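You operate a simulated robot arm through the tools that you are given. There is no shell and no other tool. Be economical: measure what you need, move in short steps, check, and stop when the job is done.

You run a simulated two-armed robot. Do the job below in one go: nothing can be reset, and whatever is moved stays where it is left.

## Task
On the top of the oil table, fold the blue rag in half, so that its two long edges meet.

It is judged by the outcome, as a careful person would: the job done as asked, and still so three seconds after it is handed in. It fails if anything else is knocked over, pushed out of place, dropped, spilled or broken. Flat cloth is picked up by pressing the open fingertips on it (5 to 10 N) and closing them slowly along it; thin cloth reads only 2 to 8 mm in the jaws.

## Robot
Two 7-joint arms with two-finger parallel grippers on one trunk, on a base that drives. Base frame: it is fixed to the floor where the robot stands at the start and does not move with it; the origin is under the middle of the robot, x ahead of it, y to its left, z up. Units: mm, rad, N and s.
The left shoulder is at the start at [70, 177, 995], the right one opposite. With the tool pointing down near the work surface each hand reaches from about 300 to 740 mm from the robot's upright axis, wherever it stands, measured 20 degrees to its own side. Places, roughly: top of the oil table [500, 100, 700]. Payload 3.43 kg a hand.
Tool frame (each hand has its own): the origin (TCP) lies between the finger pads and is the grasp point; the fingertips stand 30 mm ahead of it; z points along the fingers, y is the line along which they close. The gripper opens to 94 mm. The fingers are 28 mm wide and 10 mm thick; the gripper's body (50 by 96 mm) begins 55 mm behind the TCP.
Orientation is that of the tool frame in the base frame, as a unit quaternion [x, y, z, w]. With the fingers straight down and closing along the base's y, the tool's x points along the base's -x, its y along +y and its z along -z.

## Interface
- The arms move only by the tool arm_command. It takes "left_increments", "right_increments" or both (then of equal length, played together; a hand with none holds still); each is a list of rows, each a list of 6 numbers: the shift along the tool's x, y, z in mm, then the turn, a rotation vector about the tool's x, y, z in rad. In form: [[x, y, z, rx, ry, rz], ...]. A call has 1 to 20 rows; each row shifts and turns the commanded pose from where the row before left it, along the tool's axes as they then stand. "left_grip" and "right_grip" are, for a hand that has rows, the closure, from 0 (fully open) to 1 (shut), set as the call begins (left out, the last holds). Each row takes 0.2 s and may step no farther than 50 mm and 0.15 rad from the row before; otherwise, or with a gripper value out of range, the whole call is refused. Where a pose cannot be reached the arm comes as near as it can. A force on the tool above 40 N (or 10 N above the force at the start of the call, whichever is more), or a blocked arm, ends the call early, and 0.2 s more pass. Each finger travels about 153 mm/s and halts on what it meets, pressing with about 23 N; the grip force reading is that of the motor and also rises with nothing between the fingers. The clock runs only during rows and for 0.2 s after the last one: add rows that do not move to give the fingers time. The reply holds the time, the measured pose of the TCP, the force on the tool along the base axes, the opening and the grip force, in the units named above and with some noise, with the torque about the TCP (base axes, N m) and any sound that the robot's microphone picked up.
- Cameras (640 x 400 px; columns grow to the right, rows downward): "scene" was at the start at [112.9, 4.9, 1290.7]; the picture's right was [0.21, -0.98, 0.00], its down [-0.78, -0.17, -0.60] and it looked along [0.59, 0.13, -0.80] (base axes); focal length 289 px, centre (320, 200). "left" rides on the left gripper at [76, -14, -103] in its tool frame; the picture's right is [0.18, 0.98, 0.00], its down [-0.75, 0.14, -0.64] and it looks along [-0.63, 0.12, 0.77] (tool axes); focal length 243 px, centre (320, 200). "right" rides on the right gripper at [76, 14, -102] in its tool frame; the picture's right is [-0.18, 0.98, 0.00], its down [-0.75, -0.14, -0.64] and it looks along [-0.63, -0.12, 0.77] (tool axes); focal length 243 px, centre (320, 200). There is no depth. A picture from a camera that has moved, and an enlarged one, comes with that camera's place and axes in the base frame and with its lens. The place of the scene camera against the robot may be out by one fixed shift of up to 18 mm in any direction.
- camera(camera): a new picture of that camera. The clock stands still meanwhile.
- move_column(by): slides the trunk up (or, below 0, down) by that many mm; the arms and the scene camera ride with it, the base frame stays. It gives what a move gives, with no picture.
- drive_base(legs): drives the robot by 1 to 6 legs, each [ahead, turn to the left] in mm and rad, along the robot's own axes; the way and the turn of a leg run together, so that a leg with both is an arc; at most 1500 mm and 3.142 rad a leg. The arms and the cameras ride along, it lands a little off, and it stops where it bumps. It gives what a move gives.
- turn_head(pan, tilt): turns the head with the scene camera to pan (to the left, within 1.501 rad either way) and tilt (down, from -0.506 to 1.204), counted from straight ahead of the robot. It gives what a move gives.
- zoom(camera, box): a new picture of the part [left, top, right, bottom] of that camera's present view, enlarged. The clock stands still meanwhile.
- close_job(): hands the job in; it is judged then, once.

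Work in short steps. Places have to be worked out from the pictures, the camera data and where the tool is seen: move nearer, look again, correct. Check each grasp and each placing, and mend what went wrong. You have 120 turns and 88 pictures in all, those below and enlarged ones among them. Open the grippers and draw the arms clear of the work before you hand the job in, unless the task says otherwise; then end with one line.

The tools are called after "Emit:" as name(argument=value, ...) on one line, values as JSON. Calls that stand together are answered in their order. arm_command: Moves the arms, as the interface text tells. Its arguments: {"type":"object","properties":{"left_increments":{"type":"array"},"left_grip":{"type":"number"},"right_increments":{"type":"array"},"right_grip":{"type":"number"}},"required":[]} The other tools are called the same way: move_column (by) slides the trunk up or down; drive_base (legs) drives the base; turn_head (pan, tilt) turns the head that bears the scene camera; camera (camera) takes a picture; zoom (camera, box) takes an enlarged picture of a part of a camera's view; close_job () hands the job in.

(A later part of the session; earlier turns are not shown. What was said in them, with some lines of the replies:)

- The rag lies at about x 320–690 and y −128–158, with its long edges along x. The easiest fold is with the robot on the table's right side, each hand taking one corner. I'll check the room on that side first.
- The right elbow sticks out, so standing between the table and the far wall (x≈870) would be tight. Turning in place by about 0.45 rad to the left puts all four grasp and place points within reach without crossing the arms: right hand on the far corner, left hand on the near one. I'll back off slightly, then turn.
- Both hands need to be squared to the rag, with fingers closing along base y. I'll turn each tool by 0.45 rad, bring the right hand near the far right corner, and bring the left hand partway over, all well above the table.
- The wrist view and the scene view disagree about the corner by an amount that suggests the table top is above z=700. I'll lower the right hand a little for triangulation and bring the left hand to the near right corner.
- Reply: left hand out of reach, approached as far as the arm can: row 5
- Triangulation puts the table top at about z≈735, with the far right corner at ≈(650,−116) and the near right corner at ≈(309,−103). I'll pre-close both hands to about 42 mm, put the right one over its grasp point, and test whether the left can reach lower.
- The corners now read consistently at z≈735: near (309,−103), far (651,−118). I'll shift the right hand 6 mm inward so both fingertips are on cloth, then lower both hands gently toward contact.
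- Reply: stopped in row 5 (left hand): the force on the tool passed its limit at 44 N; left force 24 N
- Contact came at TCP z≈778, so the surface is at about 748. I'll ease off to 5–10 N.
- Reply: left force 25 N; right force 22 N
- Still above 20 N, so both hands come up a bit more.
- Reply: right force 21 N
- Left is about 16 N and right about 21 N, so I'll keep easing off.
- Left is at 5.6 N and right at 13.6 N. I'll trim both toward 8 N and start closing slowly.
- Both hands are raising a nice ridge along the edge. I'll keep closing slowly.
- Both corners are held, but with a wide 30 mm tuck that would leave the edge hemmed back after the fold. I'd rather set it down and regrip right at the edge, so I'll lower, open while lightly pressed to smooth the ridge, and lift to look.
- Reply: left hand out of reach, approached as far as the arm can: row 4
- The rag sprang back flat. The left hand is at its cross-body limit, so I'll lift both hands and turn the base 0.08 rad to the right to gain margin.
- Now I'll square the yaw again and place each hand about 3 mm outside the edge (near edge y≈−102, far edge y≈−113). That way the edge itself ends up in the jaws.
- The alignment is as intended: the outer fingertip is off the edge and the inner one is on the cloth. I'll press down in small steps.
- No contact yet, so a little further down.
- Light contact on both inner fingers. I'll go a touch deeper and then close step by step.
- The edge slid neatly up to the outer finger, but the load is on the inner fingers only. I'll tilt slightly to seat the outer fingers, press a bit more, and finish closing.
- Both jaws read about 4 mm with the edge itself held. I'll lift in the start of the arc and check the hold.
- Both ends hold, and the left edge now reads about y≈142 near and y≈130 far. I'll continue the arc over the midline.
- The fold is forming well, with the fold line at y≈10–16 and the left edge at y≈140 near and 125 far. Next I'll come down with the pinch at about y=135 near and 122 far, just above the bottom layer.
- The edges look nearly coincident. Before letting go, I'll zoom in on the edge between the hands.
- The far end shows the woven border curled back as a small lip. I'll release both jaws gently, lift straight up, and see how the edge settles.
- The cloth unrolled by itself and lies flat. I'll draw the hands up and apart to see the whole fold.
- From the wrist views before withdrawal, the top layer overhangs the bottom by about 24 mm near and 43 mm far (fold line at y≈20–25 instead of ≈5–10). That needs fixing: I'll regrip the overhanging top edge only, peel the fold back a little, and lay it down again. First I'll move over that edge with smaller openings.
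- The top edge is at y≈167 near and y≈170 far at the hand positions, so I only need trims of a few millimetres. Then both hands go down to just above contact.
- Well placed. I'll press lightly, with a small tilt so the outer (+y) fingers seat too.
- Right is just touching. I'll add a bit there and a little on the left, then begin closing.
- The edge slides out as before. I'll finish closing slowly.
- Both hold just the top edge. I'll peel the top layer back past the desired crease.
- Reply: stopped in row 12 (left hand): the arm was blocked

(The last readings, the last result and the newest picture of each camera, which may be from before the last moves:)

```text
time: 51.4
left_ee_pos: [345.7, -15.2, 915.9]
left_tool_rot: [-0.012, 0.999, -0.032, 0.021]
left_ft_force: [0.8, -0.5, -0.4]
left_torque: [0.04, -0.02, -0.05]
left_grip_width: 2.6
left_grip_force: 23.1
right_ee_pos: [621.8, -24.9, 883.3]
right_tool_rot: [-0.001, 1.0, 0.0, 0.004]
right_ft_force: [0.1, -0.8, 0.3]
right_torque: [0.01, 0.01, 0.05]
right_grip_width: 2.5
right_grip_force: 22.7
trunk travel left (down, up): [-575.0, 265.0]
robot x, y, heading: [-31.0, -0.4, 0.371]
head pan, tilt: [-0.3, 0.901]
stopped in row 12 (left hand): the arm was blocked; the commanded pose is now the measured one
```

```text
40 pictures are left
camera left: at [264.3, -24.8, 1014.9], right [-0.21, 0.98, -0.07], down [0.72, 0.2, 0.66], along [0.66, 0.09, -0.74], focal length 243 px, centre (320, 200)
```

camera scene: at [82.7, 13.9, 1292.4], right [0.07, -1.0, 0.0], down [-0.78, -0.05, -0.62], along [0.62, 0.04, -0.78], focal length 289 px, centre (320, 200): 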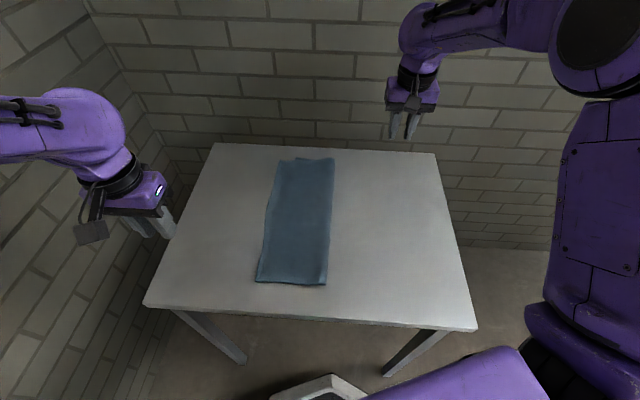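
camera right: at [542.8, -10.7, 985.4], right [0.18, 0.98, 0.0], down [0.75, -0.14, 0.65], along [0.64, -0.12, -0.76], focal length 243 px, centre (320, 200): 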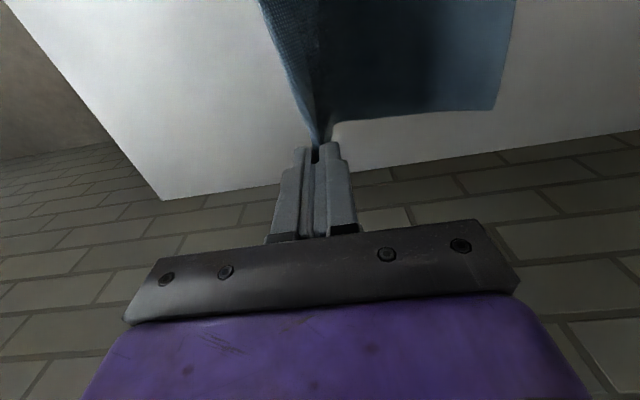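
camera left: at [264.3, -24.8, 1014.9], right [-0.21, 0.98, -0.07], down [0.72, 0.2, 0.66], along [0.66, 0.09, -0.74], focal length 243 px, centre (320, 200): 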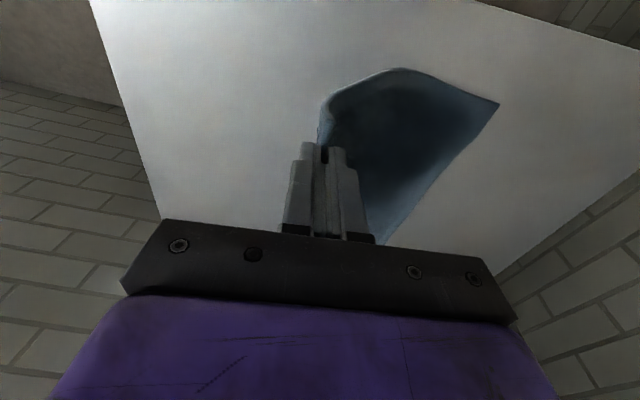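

The left arm hit a limit at the end and tilted slightly, but both grips still hold and the peel went far enough. I'll straighten the left hand and move both forward over the crease, then measure the bottom edge again.

Emit:
arm_command(right_increments=[[0, 19, -6, 0, 0, 0], [0, 19, -3, 0, 0, 0], [0, 19, 2, 0, 0, 0], [0, 19, 8, 0, 0, 0], [0, 19, 12, 0, 0, 0], [0, 0, 0, 0, 0, 0], [0, 0, 0, 0, 0, 0]], left_increments=[[2, 19, 4, -0.032, 0.021, 0.012], [2, 19, 6, -0.032, 0.021, 0.012], [2, 19, 10, 0, 0, 0], [2, 19, 11, 0, 0, 0], [2, 19, 13, 0, 0, 0], [0, 0, 0, 0, 0, 0], [0, 0, 0, 0, 0, 0]])

Emit:
camera(camera="right")

Emit:
camera(camera="left")

```text
time: 53.0
left_ee_pos: [333.6, 79.9, 865.9]
left_tool_rot: [0.001, 1.0, 0.004, -0.001]
left_ft_force: [0.1, -0.3, -0.4]
left_torque: [0.02, -0.01, 0.02]
left_grip_width: 2.7
left_grip_force: 23.0
right_ee_pos: [620.5, 70.7, 869.9]
right_tool_rot: [-0.001, 1.0, 0.0, 0.003]
right_ft_force: [0.0, 0.5, -0.3]
right_torque: [0.01, -0.02, 0.02]
right_grip_width: 2.6
right_grip_force: 23.0
trunk travel left (down, up): [-575.0, 265.0]
robot x, y, heading: [-29.2, 1.0, 0.364]
head pan, tilt: [-0.3, 0.901]
```

```text
39 pictures are left
camera right: at [542.7, 85.1, 972.2], right [0.18, 0.98, 0.0], down [0.75, -0.14, 0.65], along [0.64, -0.12, -0.76], focal length 243 px, centre (320, 200)
```

right: 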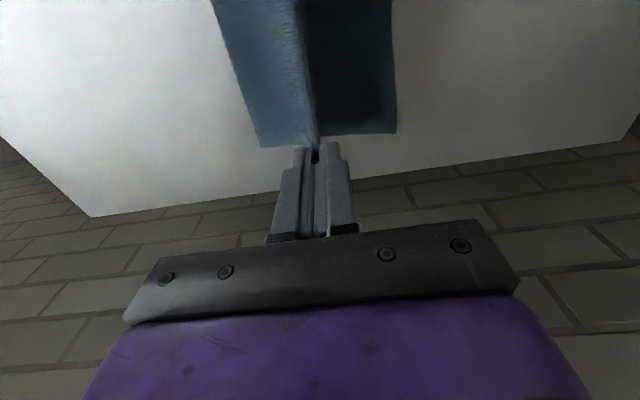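

```text
38 pictures are left
camera left: at [257.3, 63.9, 968.4], right [-0.18, 0.98, 0.01], down [0.76, 0.13, 0.64], along [0.63, 0.12, -0.77], focal length 243 px, centre (320, 200)
```

left: 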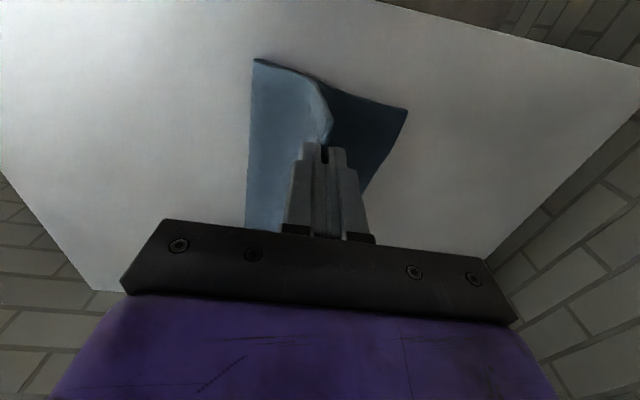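

The whole rag shifted about 16 mm toward +y during the peel. The bottom edge is now at y≈156 (near hand) and ≈142 (far hand). I'll lay the top edge down with the pinches at y≈147 and ≈133, which leaves about 10 mm for the gripped margin.

Emit:
arm_command(right_increments=[[0, 10, 4, 0, 0, 0], [0, 9, 6, 0, 0, 0], [0, 9, 8, 0, 0, 0], [0, 9, 10, 0, 0, 0], [0, 9, 12, 0, 0, 0], [0, 7, 13, 0, 0, 0], [0, 5, 13, 0, 0, 0], [0, 3, 11, 0, 0, 0], [0, 1, 6, 0, 0, 0], [0, 0, 0, 0, 0, 0]], left_increments=[[0, 10, 3, 0.008, 0, 0], [0, 10, 5, 0, 0, 0], [0, 10, 7, 0, 0, 0], [0, 10, 10, 0, 0, 0], [0, 9, 12, 0, 0, 0], [0, 8, 13, 0, 0, 0], [0, 6, 13, 0, 0, 0], [0, 3, 11, 0, 0, 0], [0, 1, 5, 0, 0, 0], [0, 0, 0, 0, 0, 0]])

Emit:
camera(camera="right")

Emit:
camera(camera="left")

```text
time: 55.2
left_ee_pos: [333.1, 146.6, 787.9]
left_tool_rot: [0.002, 1.0, -0.001, 0.0]
left_ft_force: [0.9, -0.1, 0.4]
left_torque: [-0.01, -0.02, -0.01]
left_grip_width: 2.8
left_grip_force: 22.7
right_ee_pos: [621.4, 132.6, 788.3]
right_tool_rot: [-0.001, 1.0, 0.001, 0.004]
right_ft_force: [-1.3, -0.5, 1.1]
right_torque: [0.01, 0.01, 0.01]
right_grip_width: 2.7
right_grip_force: 22.7
trunk travel left (down, up): [-575.0, 265.0]
robot x, y, heading: [-27.9, 1.5, 0.37]
head pan, tilt: [-0.3, 0.901]
```

```text
37 pictures are left
camera right: at [543.4, 146.7, 889.7], right [0.18, 0.98, 0.0], down [0.75, -0.14, 0.65], along [0.64, -0.12, -0.76], focal length 243 px, centre (320, 200)
```

right: 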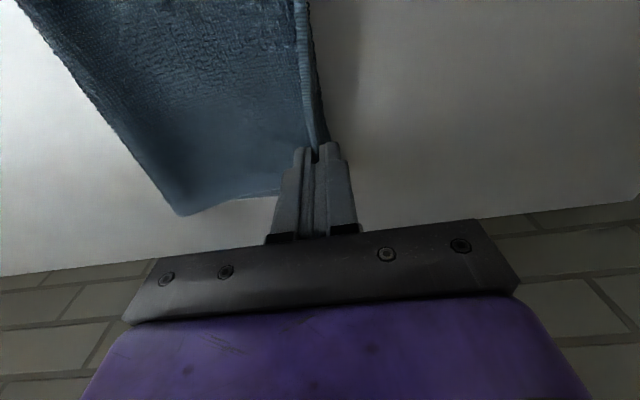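

```text
36 pictures are left
camera left: at [256.7, 132.1, 890.3], right [-0.18, 0.98, 0.0], down [0.76, 0.14, 0.64], along [0.63, 0.12, -0.77], focal length 243 px, centre (320, 200)
```

left: 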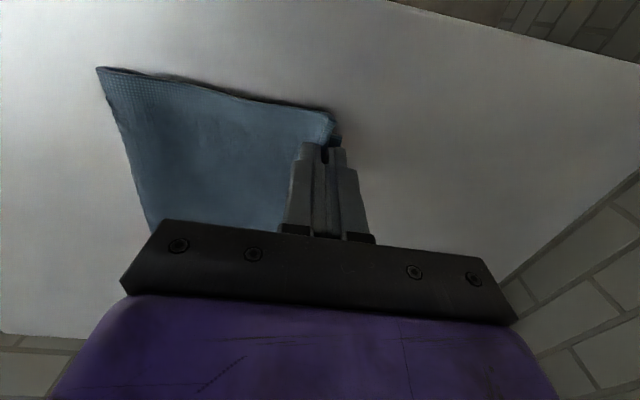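

Close. I'll zoom in on the held edges before letting go.

Emit:
zoom(camera="right", box=[240, 0, 400, 160])

Emit:
zoom(camera="left", box=[240, 80, 400, 180])

```text
2.50 times, centred on (320, 80) of right
camera zoom: at [543.4, 146.7, 889.7], right [0.18, 0.98, 0.0], down [0.75, -0.14, 0.65], along [0.64, -0.12, -0.76], focal length 606 px, centre (320, 500)
```

zoom: 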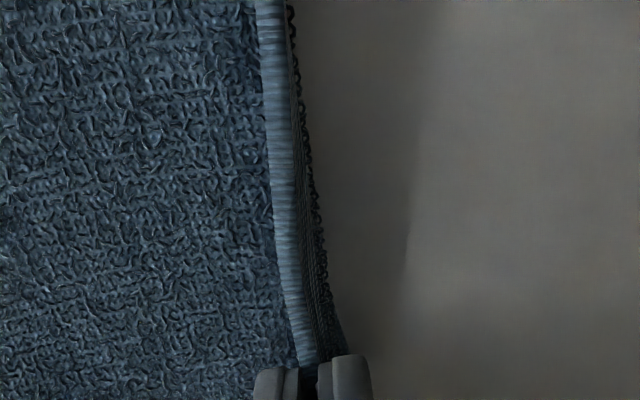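

```text
4.00 times, centred on (320, 130) of left
camera zoom: at [256.7, 132.1, 890.3], right [-0.18, 0.98, 0.0], down [0.76, 0.14, 0.64], along [0.63, 0.12, -0.77], focal length 970 px, centre (320, 480)
```

zoom: 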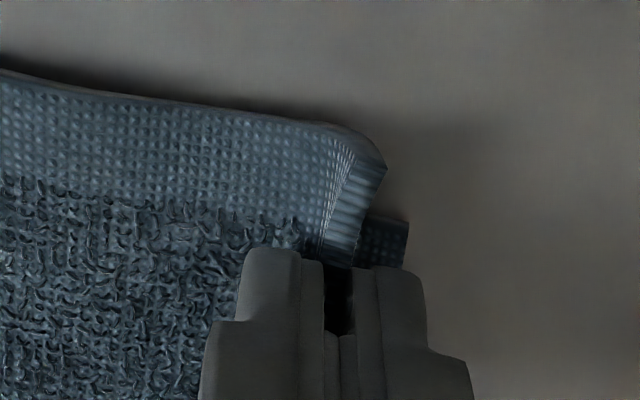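

The top border is curled upright in the jaws and the bottom edge peeks out by about the same width, so on release they should meet. I'll open gently and lift.

Emit:
arm_command(right_increments=[[0, 0, 0, 0, 0, 0], [0, 0, 0, 0, 0, 0], [0, 0, -8, 0, 0, 0], [0, 0, -12, 0, 0, 0], [0, 0, -20, 0, 0, 0], [0, 0, -20, 0, 0, 0], [0, 0, 0, 0, 0, 0]], right_grip=0.75, left_increments=[[0, 0, 0, 0, 0, 0], [0, 0, 0, 0, 0, 0], [0, 0, -8, 0, 0, 0], [0, 0, -12, 0, 0, 0], [0, 0, -20, 0, 0, 0], [0, 0, -20, 0, 0, 0], [0, 0, 0, 0, 0, 0]], left_grip=0.75)

Emit:
zoom(camera="right", box=[160, 0, 480, 200])

Emit:
zoom(camera="left", box=[160, 40, 480, 240])

```text
time: 56.8
left_ee_pos: [332.8, 146.0, 846.8]
left_tool_rot: [0.002, 1.0, -0.002, -0.001]
left_ft_force: [0.6, -0.2, 0.7]
left_torque: [0.02, -0.02, 0.03]
left_grip_width: 23.6
left_grip_force: 0.1
right_ee_pos: [622.4, 130.7, 846.8]
right_tool_rot: [0.0, 1.0, 0.001, 0.004]
right_ft_force: [0.3, 0.7, 0.1]
right_torque: [0.01, 0.01, 0.0]
right_grip_width: 23.3
right_grip_force: 0.0
trunk travel left (down, up): [-575.0, 265.0]
robot x, y, heading: [-32.5, 1.8, 0.367]
head pan, tilt: [-0.3, 0.901]
```

```text
2.00 times, centred on (320, 100) of right
camera zoom: at [543.9, 145.7, 949.3], right [0.18, 0.98, 0.0], down [0.75, -0.14, 0.65], along [0.64, -0.12, -0.76], focal length 485 px, centre (320, 400)
```

zoom: 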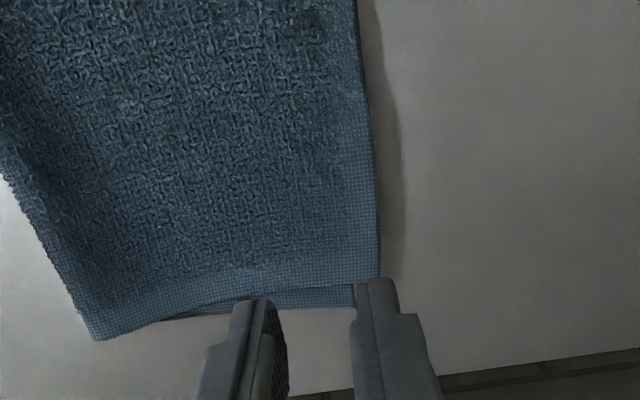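

```text
2.00 times, centred on (320, 140) of left
camera zoom: at [257.1, 132.3, 949.6], right [-0.18, 0.98, 0.0], down [0.76, 0.14, 0.64], along [0.63, 0.11, -0.77], focal length 485 px, centre (320, 320)
```

zoom: 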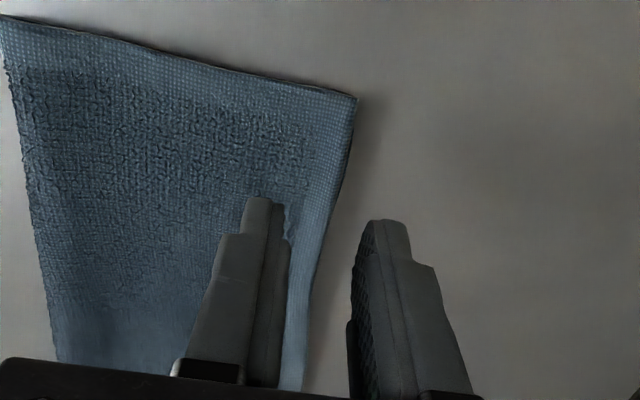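

I'll withdraw the hands and look at the whole fold.

Emit:
arm_command(right_increments=[[0, -20, -25, 0, 0, 0], [0, -40, -20, 0, 0, 0], [0, -45, 0, 0, 0, 0], [0, -45, 0, 0, 0, 0], [0, -45, 0, 0, 0, 0], [0, -45, 0, 0, 0, 0], [0, 0, 0, 0, 0, 0]], left_increments=[[0, 0, -30, 0, 0, 0], [0, 40, -20, 0, 0, 0], [0, 45, 0, 0, 0, 0], [0, 45, 0, 0, 0, 0], [0, 45, 0, 0, 0, 0], [0, 0, 0, 0, 0, 0], [0, 0, 0, 0, 0, 0]])

Emit:
zoom(camera="scene", box=[220, 150, 380, 250])

Emit:
zoom(camera="scene", box=[220, 210, 380, 310])

Emit:
camera(camera="left")

```text
time: 58.4
left_ee_pos: [334.8, 321.3, 897.1]
left_tool_rot: [0.001, 1.0, -0.001, -0.001]
left_ft_force: [-0.9, 0.0, -1.2]
left_torque: [-0.03, -0.02, 0.0]
left_grip_width: 23.5
left_grip_force: 0.1
right_ee_pos: [621.8, -106.9, 893.9]
right_tool_rot: [-0.001, 1.0, 0.0, 0.003]
right_ft_force: [0.1, -0.6, -1.8]
right_torque: [-0.01, 0.03, -0.04]
right_grip_width: 23.3
right_grip_force: 0.2
trunk travel left (down, up): [-575.0, 265.0]
robot x, y, heading: [-26.7, -1.7, 0.362]
head pan, tilt: [-0.3, 0.901]
```

```text
4.00 times, centred on (300, 200) of scene
camera zoom: at [82.7, 13.9, 1292.4], right [0.07, -1.0, 0.0], down [-0.78, -0.05, -0.62], along [0.62, 0.04, -0.78], focal length 1155 px, centre (400, 200)
```

zoom: 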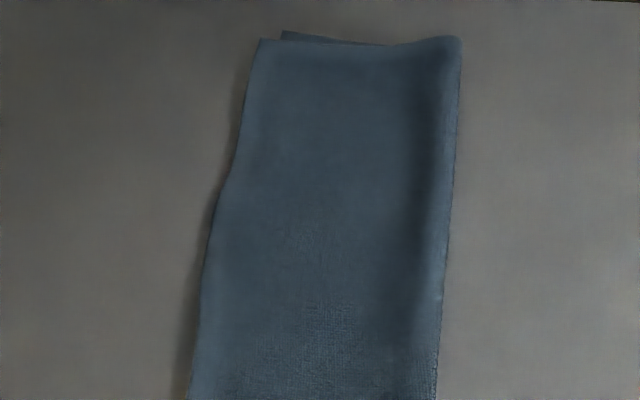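

```text
4.00 times, centred on (300, 260) of scene
camera zoom: at [82.7, 13.9, 1292.4], right [0.07, -1.0, 0.0], down [-0.78, -0.05, -0.62], along [0.62, 0.04, -0.78], focal length 1155 px, centre (400, -40)
```

zoom: 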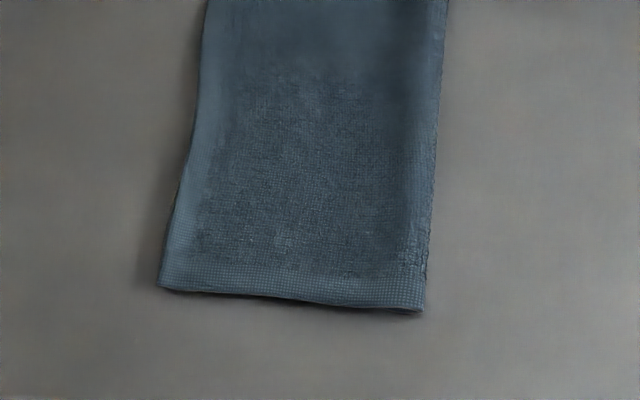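

```text
29 pictures are left
camera left: at [258.2, 307.6, 999.6], right [-0.18, 0.98, 0.0], down [0.76, 0.14, 0.64], along [0.63, 0.11, -0.77], focal length 243 px, centre (320, 200)
```

left: 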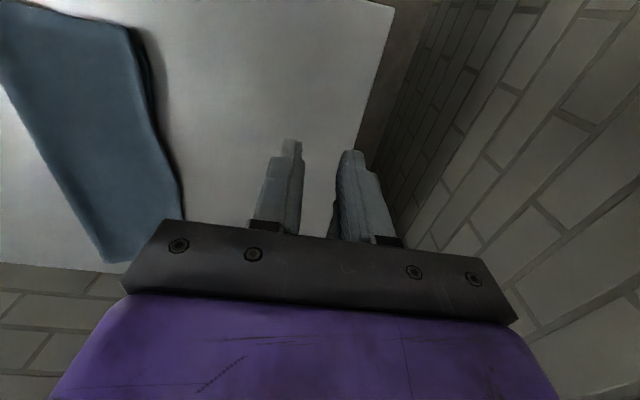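

The fold looks tidy. One zoomed side view from the left wrist will show how well the two long edges coincide.

Emit:
zoom(camera="left", box=[60, 10, 220, 130])

Emit:
zoom(camera="left", box=[80, 120, 240, 220])

```text
3.33 times, centred on (140, 70) of left
camera zoom: at [258.2, 307.6, 999.6], right [-0.18, 0.98, 0.0], down [0.76, 0.14, 0.64], along [0.63, 0.11, -0.77], focal length 809 px, centre (920, 633)
```

zoom: 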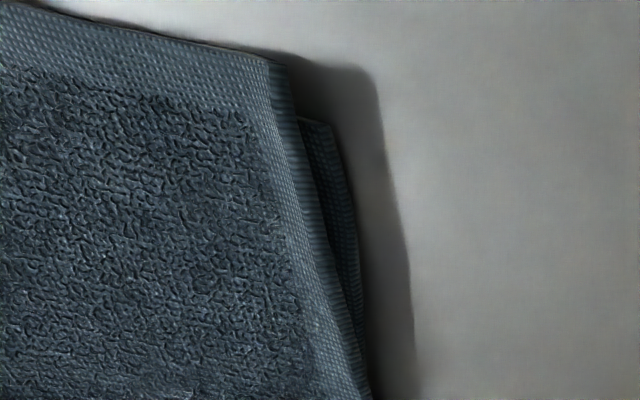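

```text
4.00 times, centred on (160, 170) of left
camera zoom: at [258.2, 307.6, 999.6], right [-0.18, 0.98, 0.0], down [0.76, 0.14, 0.64], along [0.63, 0.11, -0.77], focal length 970 px, centre (960, 320)
```

zoom: 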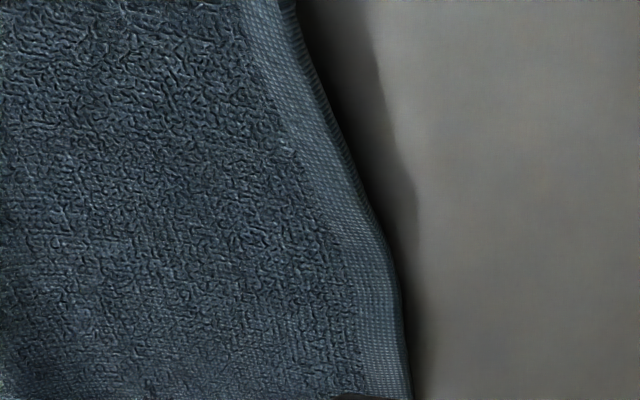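

The long edges coincide within a few millimetres at the near end and about 12 mm at the far end, and the cloth lies flat. I'll open the grippers fully and raise the arms clear.

Emit:
arm_command(right_increments=[[0, -30, -20, 0, 0, 0], [0, -30, -20, 0, 0, 0], [0, -20, 0, 0, 0, 0], [0, 0, 0, 0, 0, 0]], right_grip=0, left_increments=[[0, 20, -20, 0, 0, 0], [0, 20, -20, 0, 0, 0], [0, 0, 0, 0, 0, 0], [0, 0, 0, 0, 0, 0]], left_grip=0)

Emit:
camera(camera="scene")

```text
time: 59.4
left_ee_pos: [334.0, 361.4, 938.4]
left_tool_rot: [0.001, 1.0, -0.001, -0.001]
left_ft_force: [-1.2, 0.6, -0.8]
left_torque: [-0.01, -0.02, -0.01]
left_grip_width: 94.3
left_grip_force: 0.2
right_ee_pos: [621.0, -188.6, 932.8]
right_tool_rot: [0.0, 1.0, 0.001, 0.004]
right_ft_force: [0.0, -0.1, -0.1]
right_torque: [-0.03, 0.0, -0.01]
right_grip_width: 93.8
right_grip_force: 0.1
trunk travel left (down, up): [-575.0, 265.0]
robot x, y, heading: [-27.2, -0.7, 0.37]
head pan, tilt: [-0.3, 0.901]
```

```text
26 pictures are left
camera scene: at [82.3, 12.9, 1292.4], right [0.07, -1.0, 0.0], down [-0.78, -0.05, -0.62], along [0.62, 0.04, -0.78], focal length 289 px, centre (320, 200)
```

scene: 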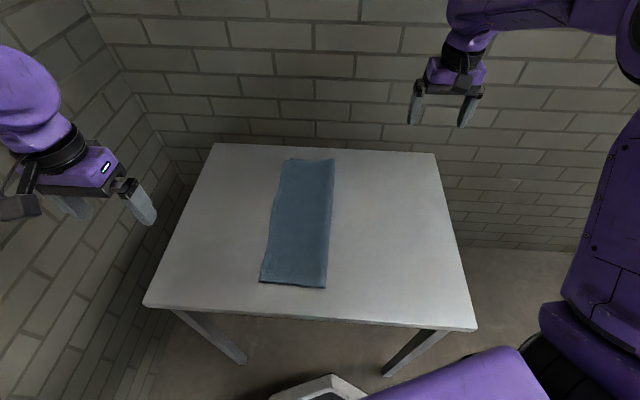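

The rag lies folded in half on the table, both grippers are open and clear, and nothing else was disturbed. I'm handing the job in.

Emit:
close_job()

```text
The job is handed in.
```

The blue rag is folded in half on the oil table. Its long edges meet within a few millimetres at the near end and about 12 mm at the far end, and the two layers sit about 15 mm out of line lengthwise.
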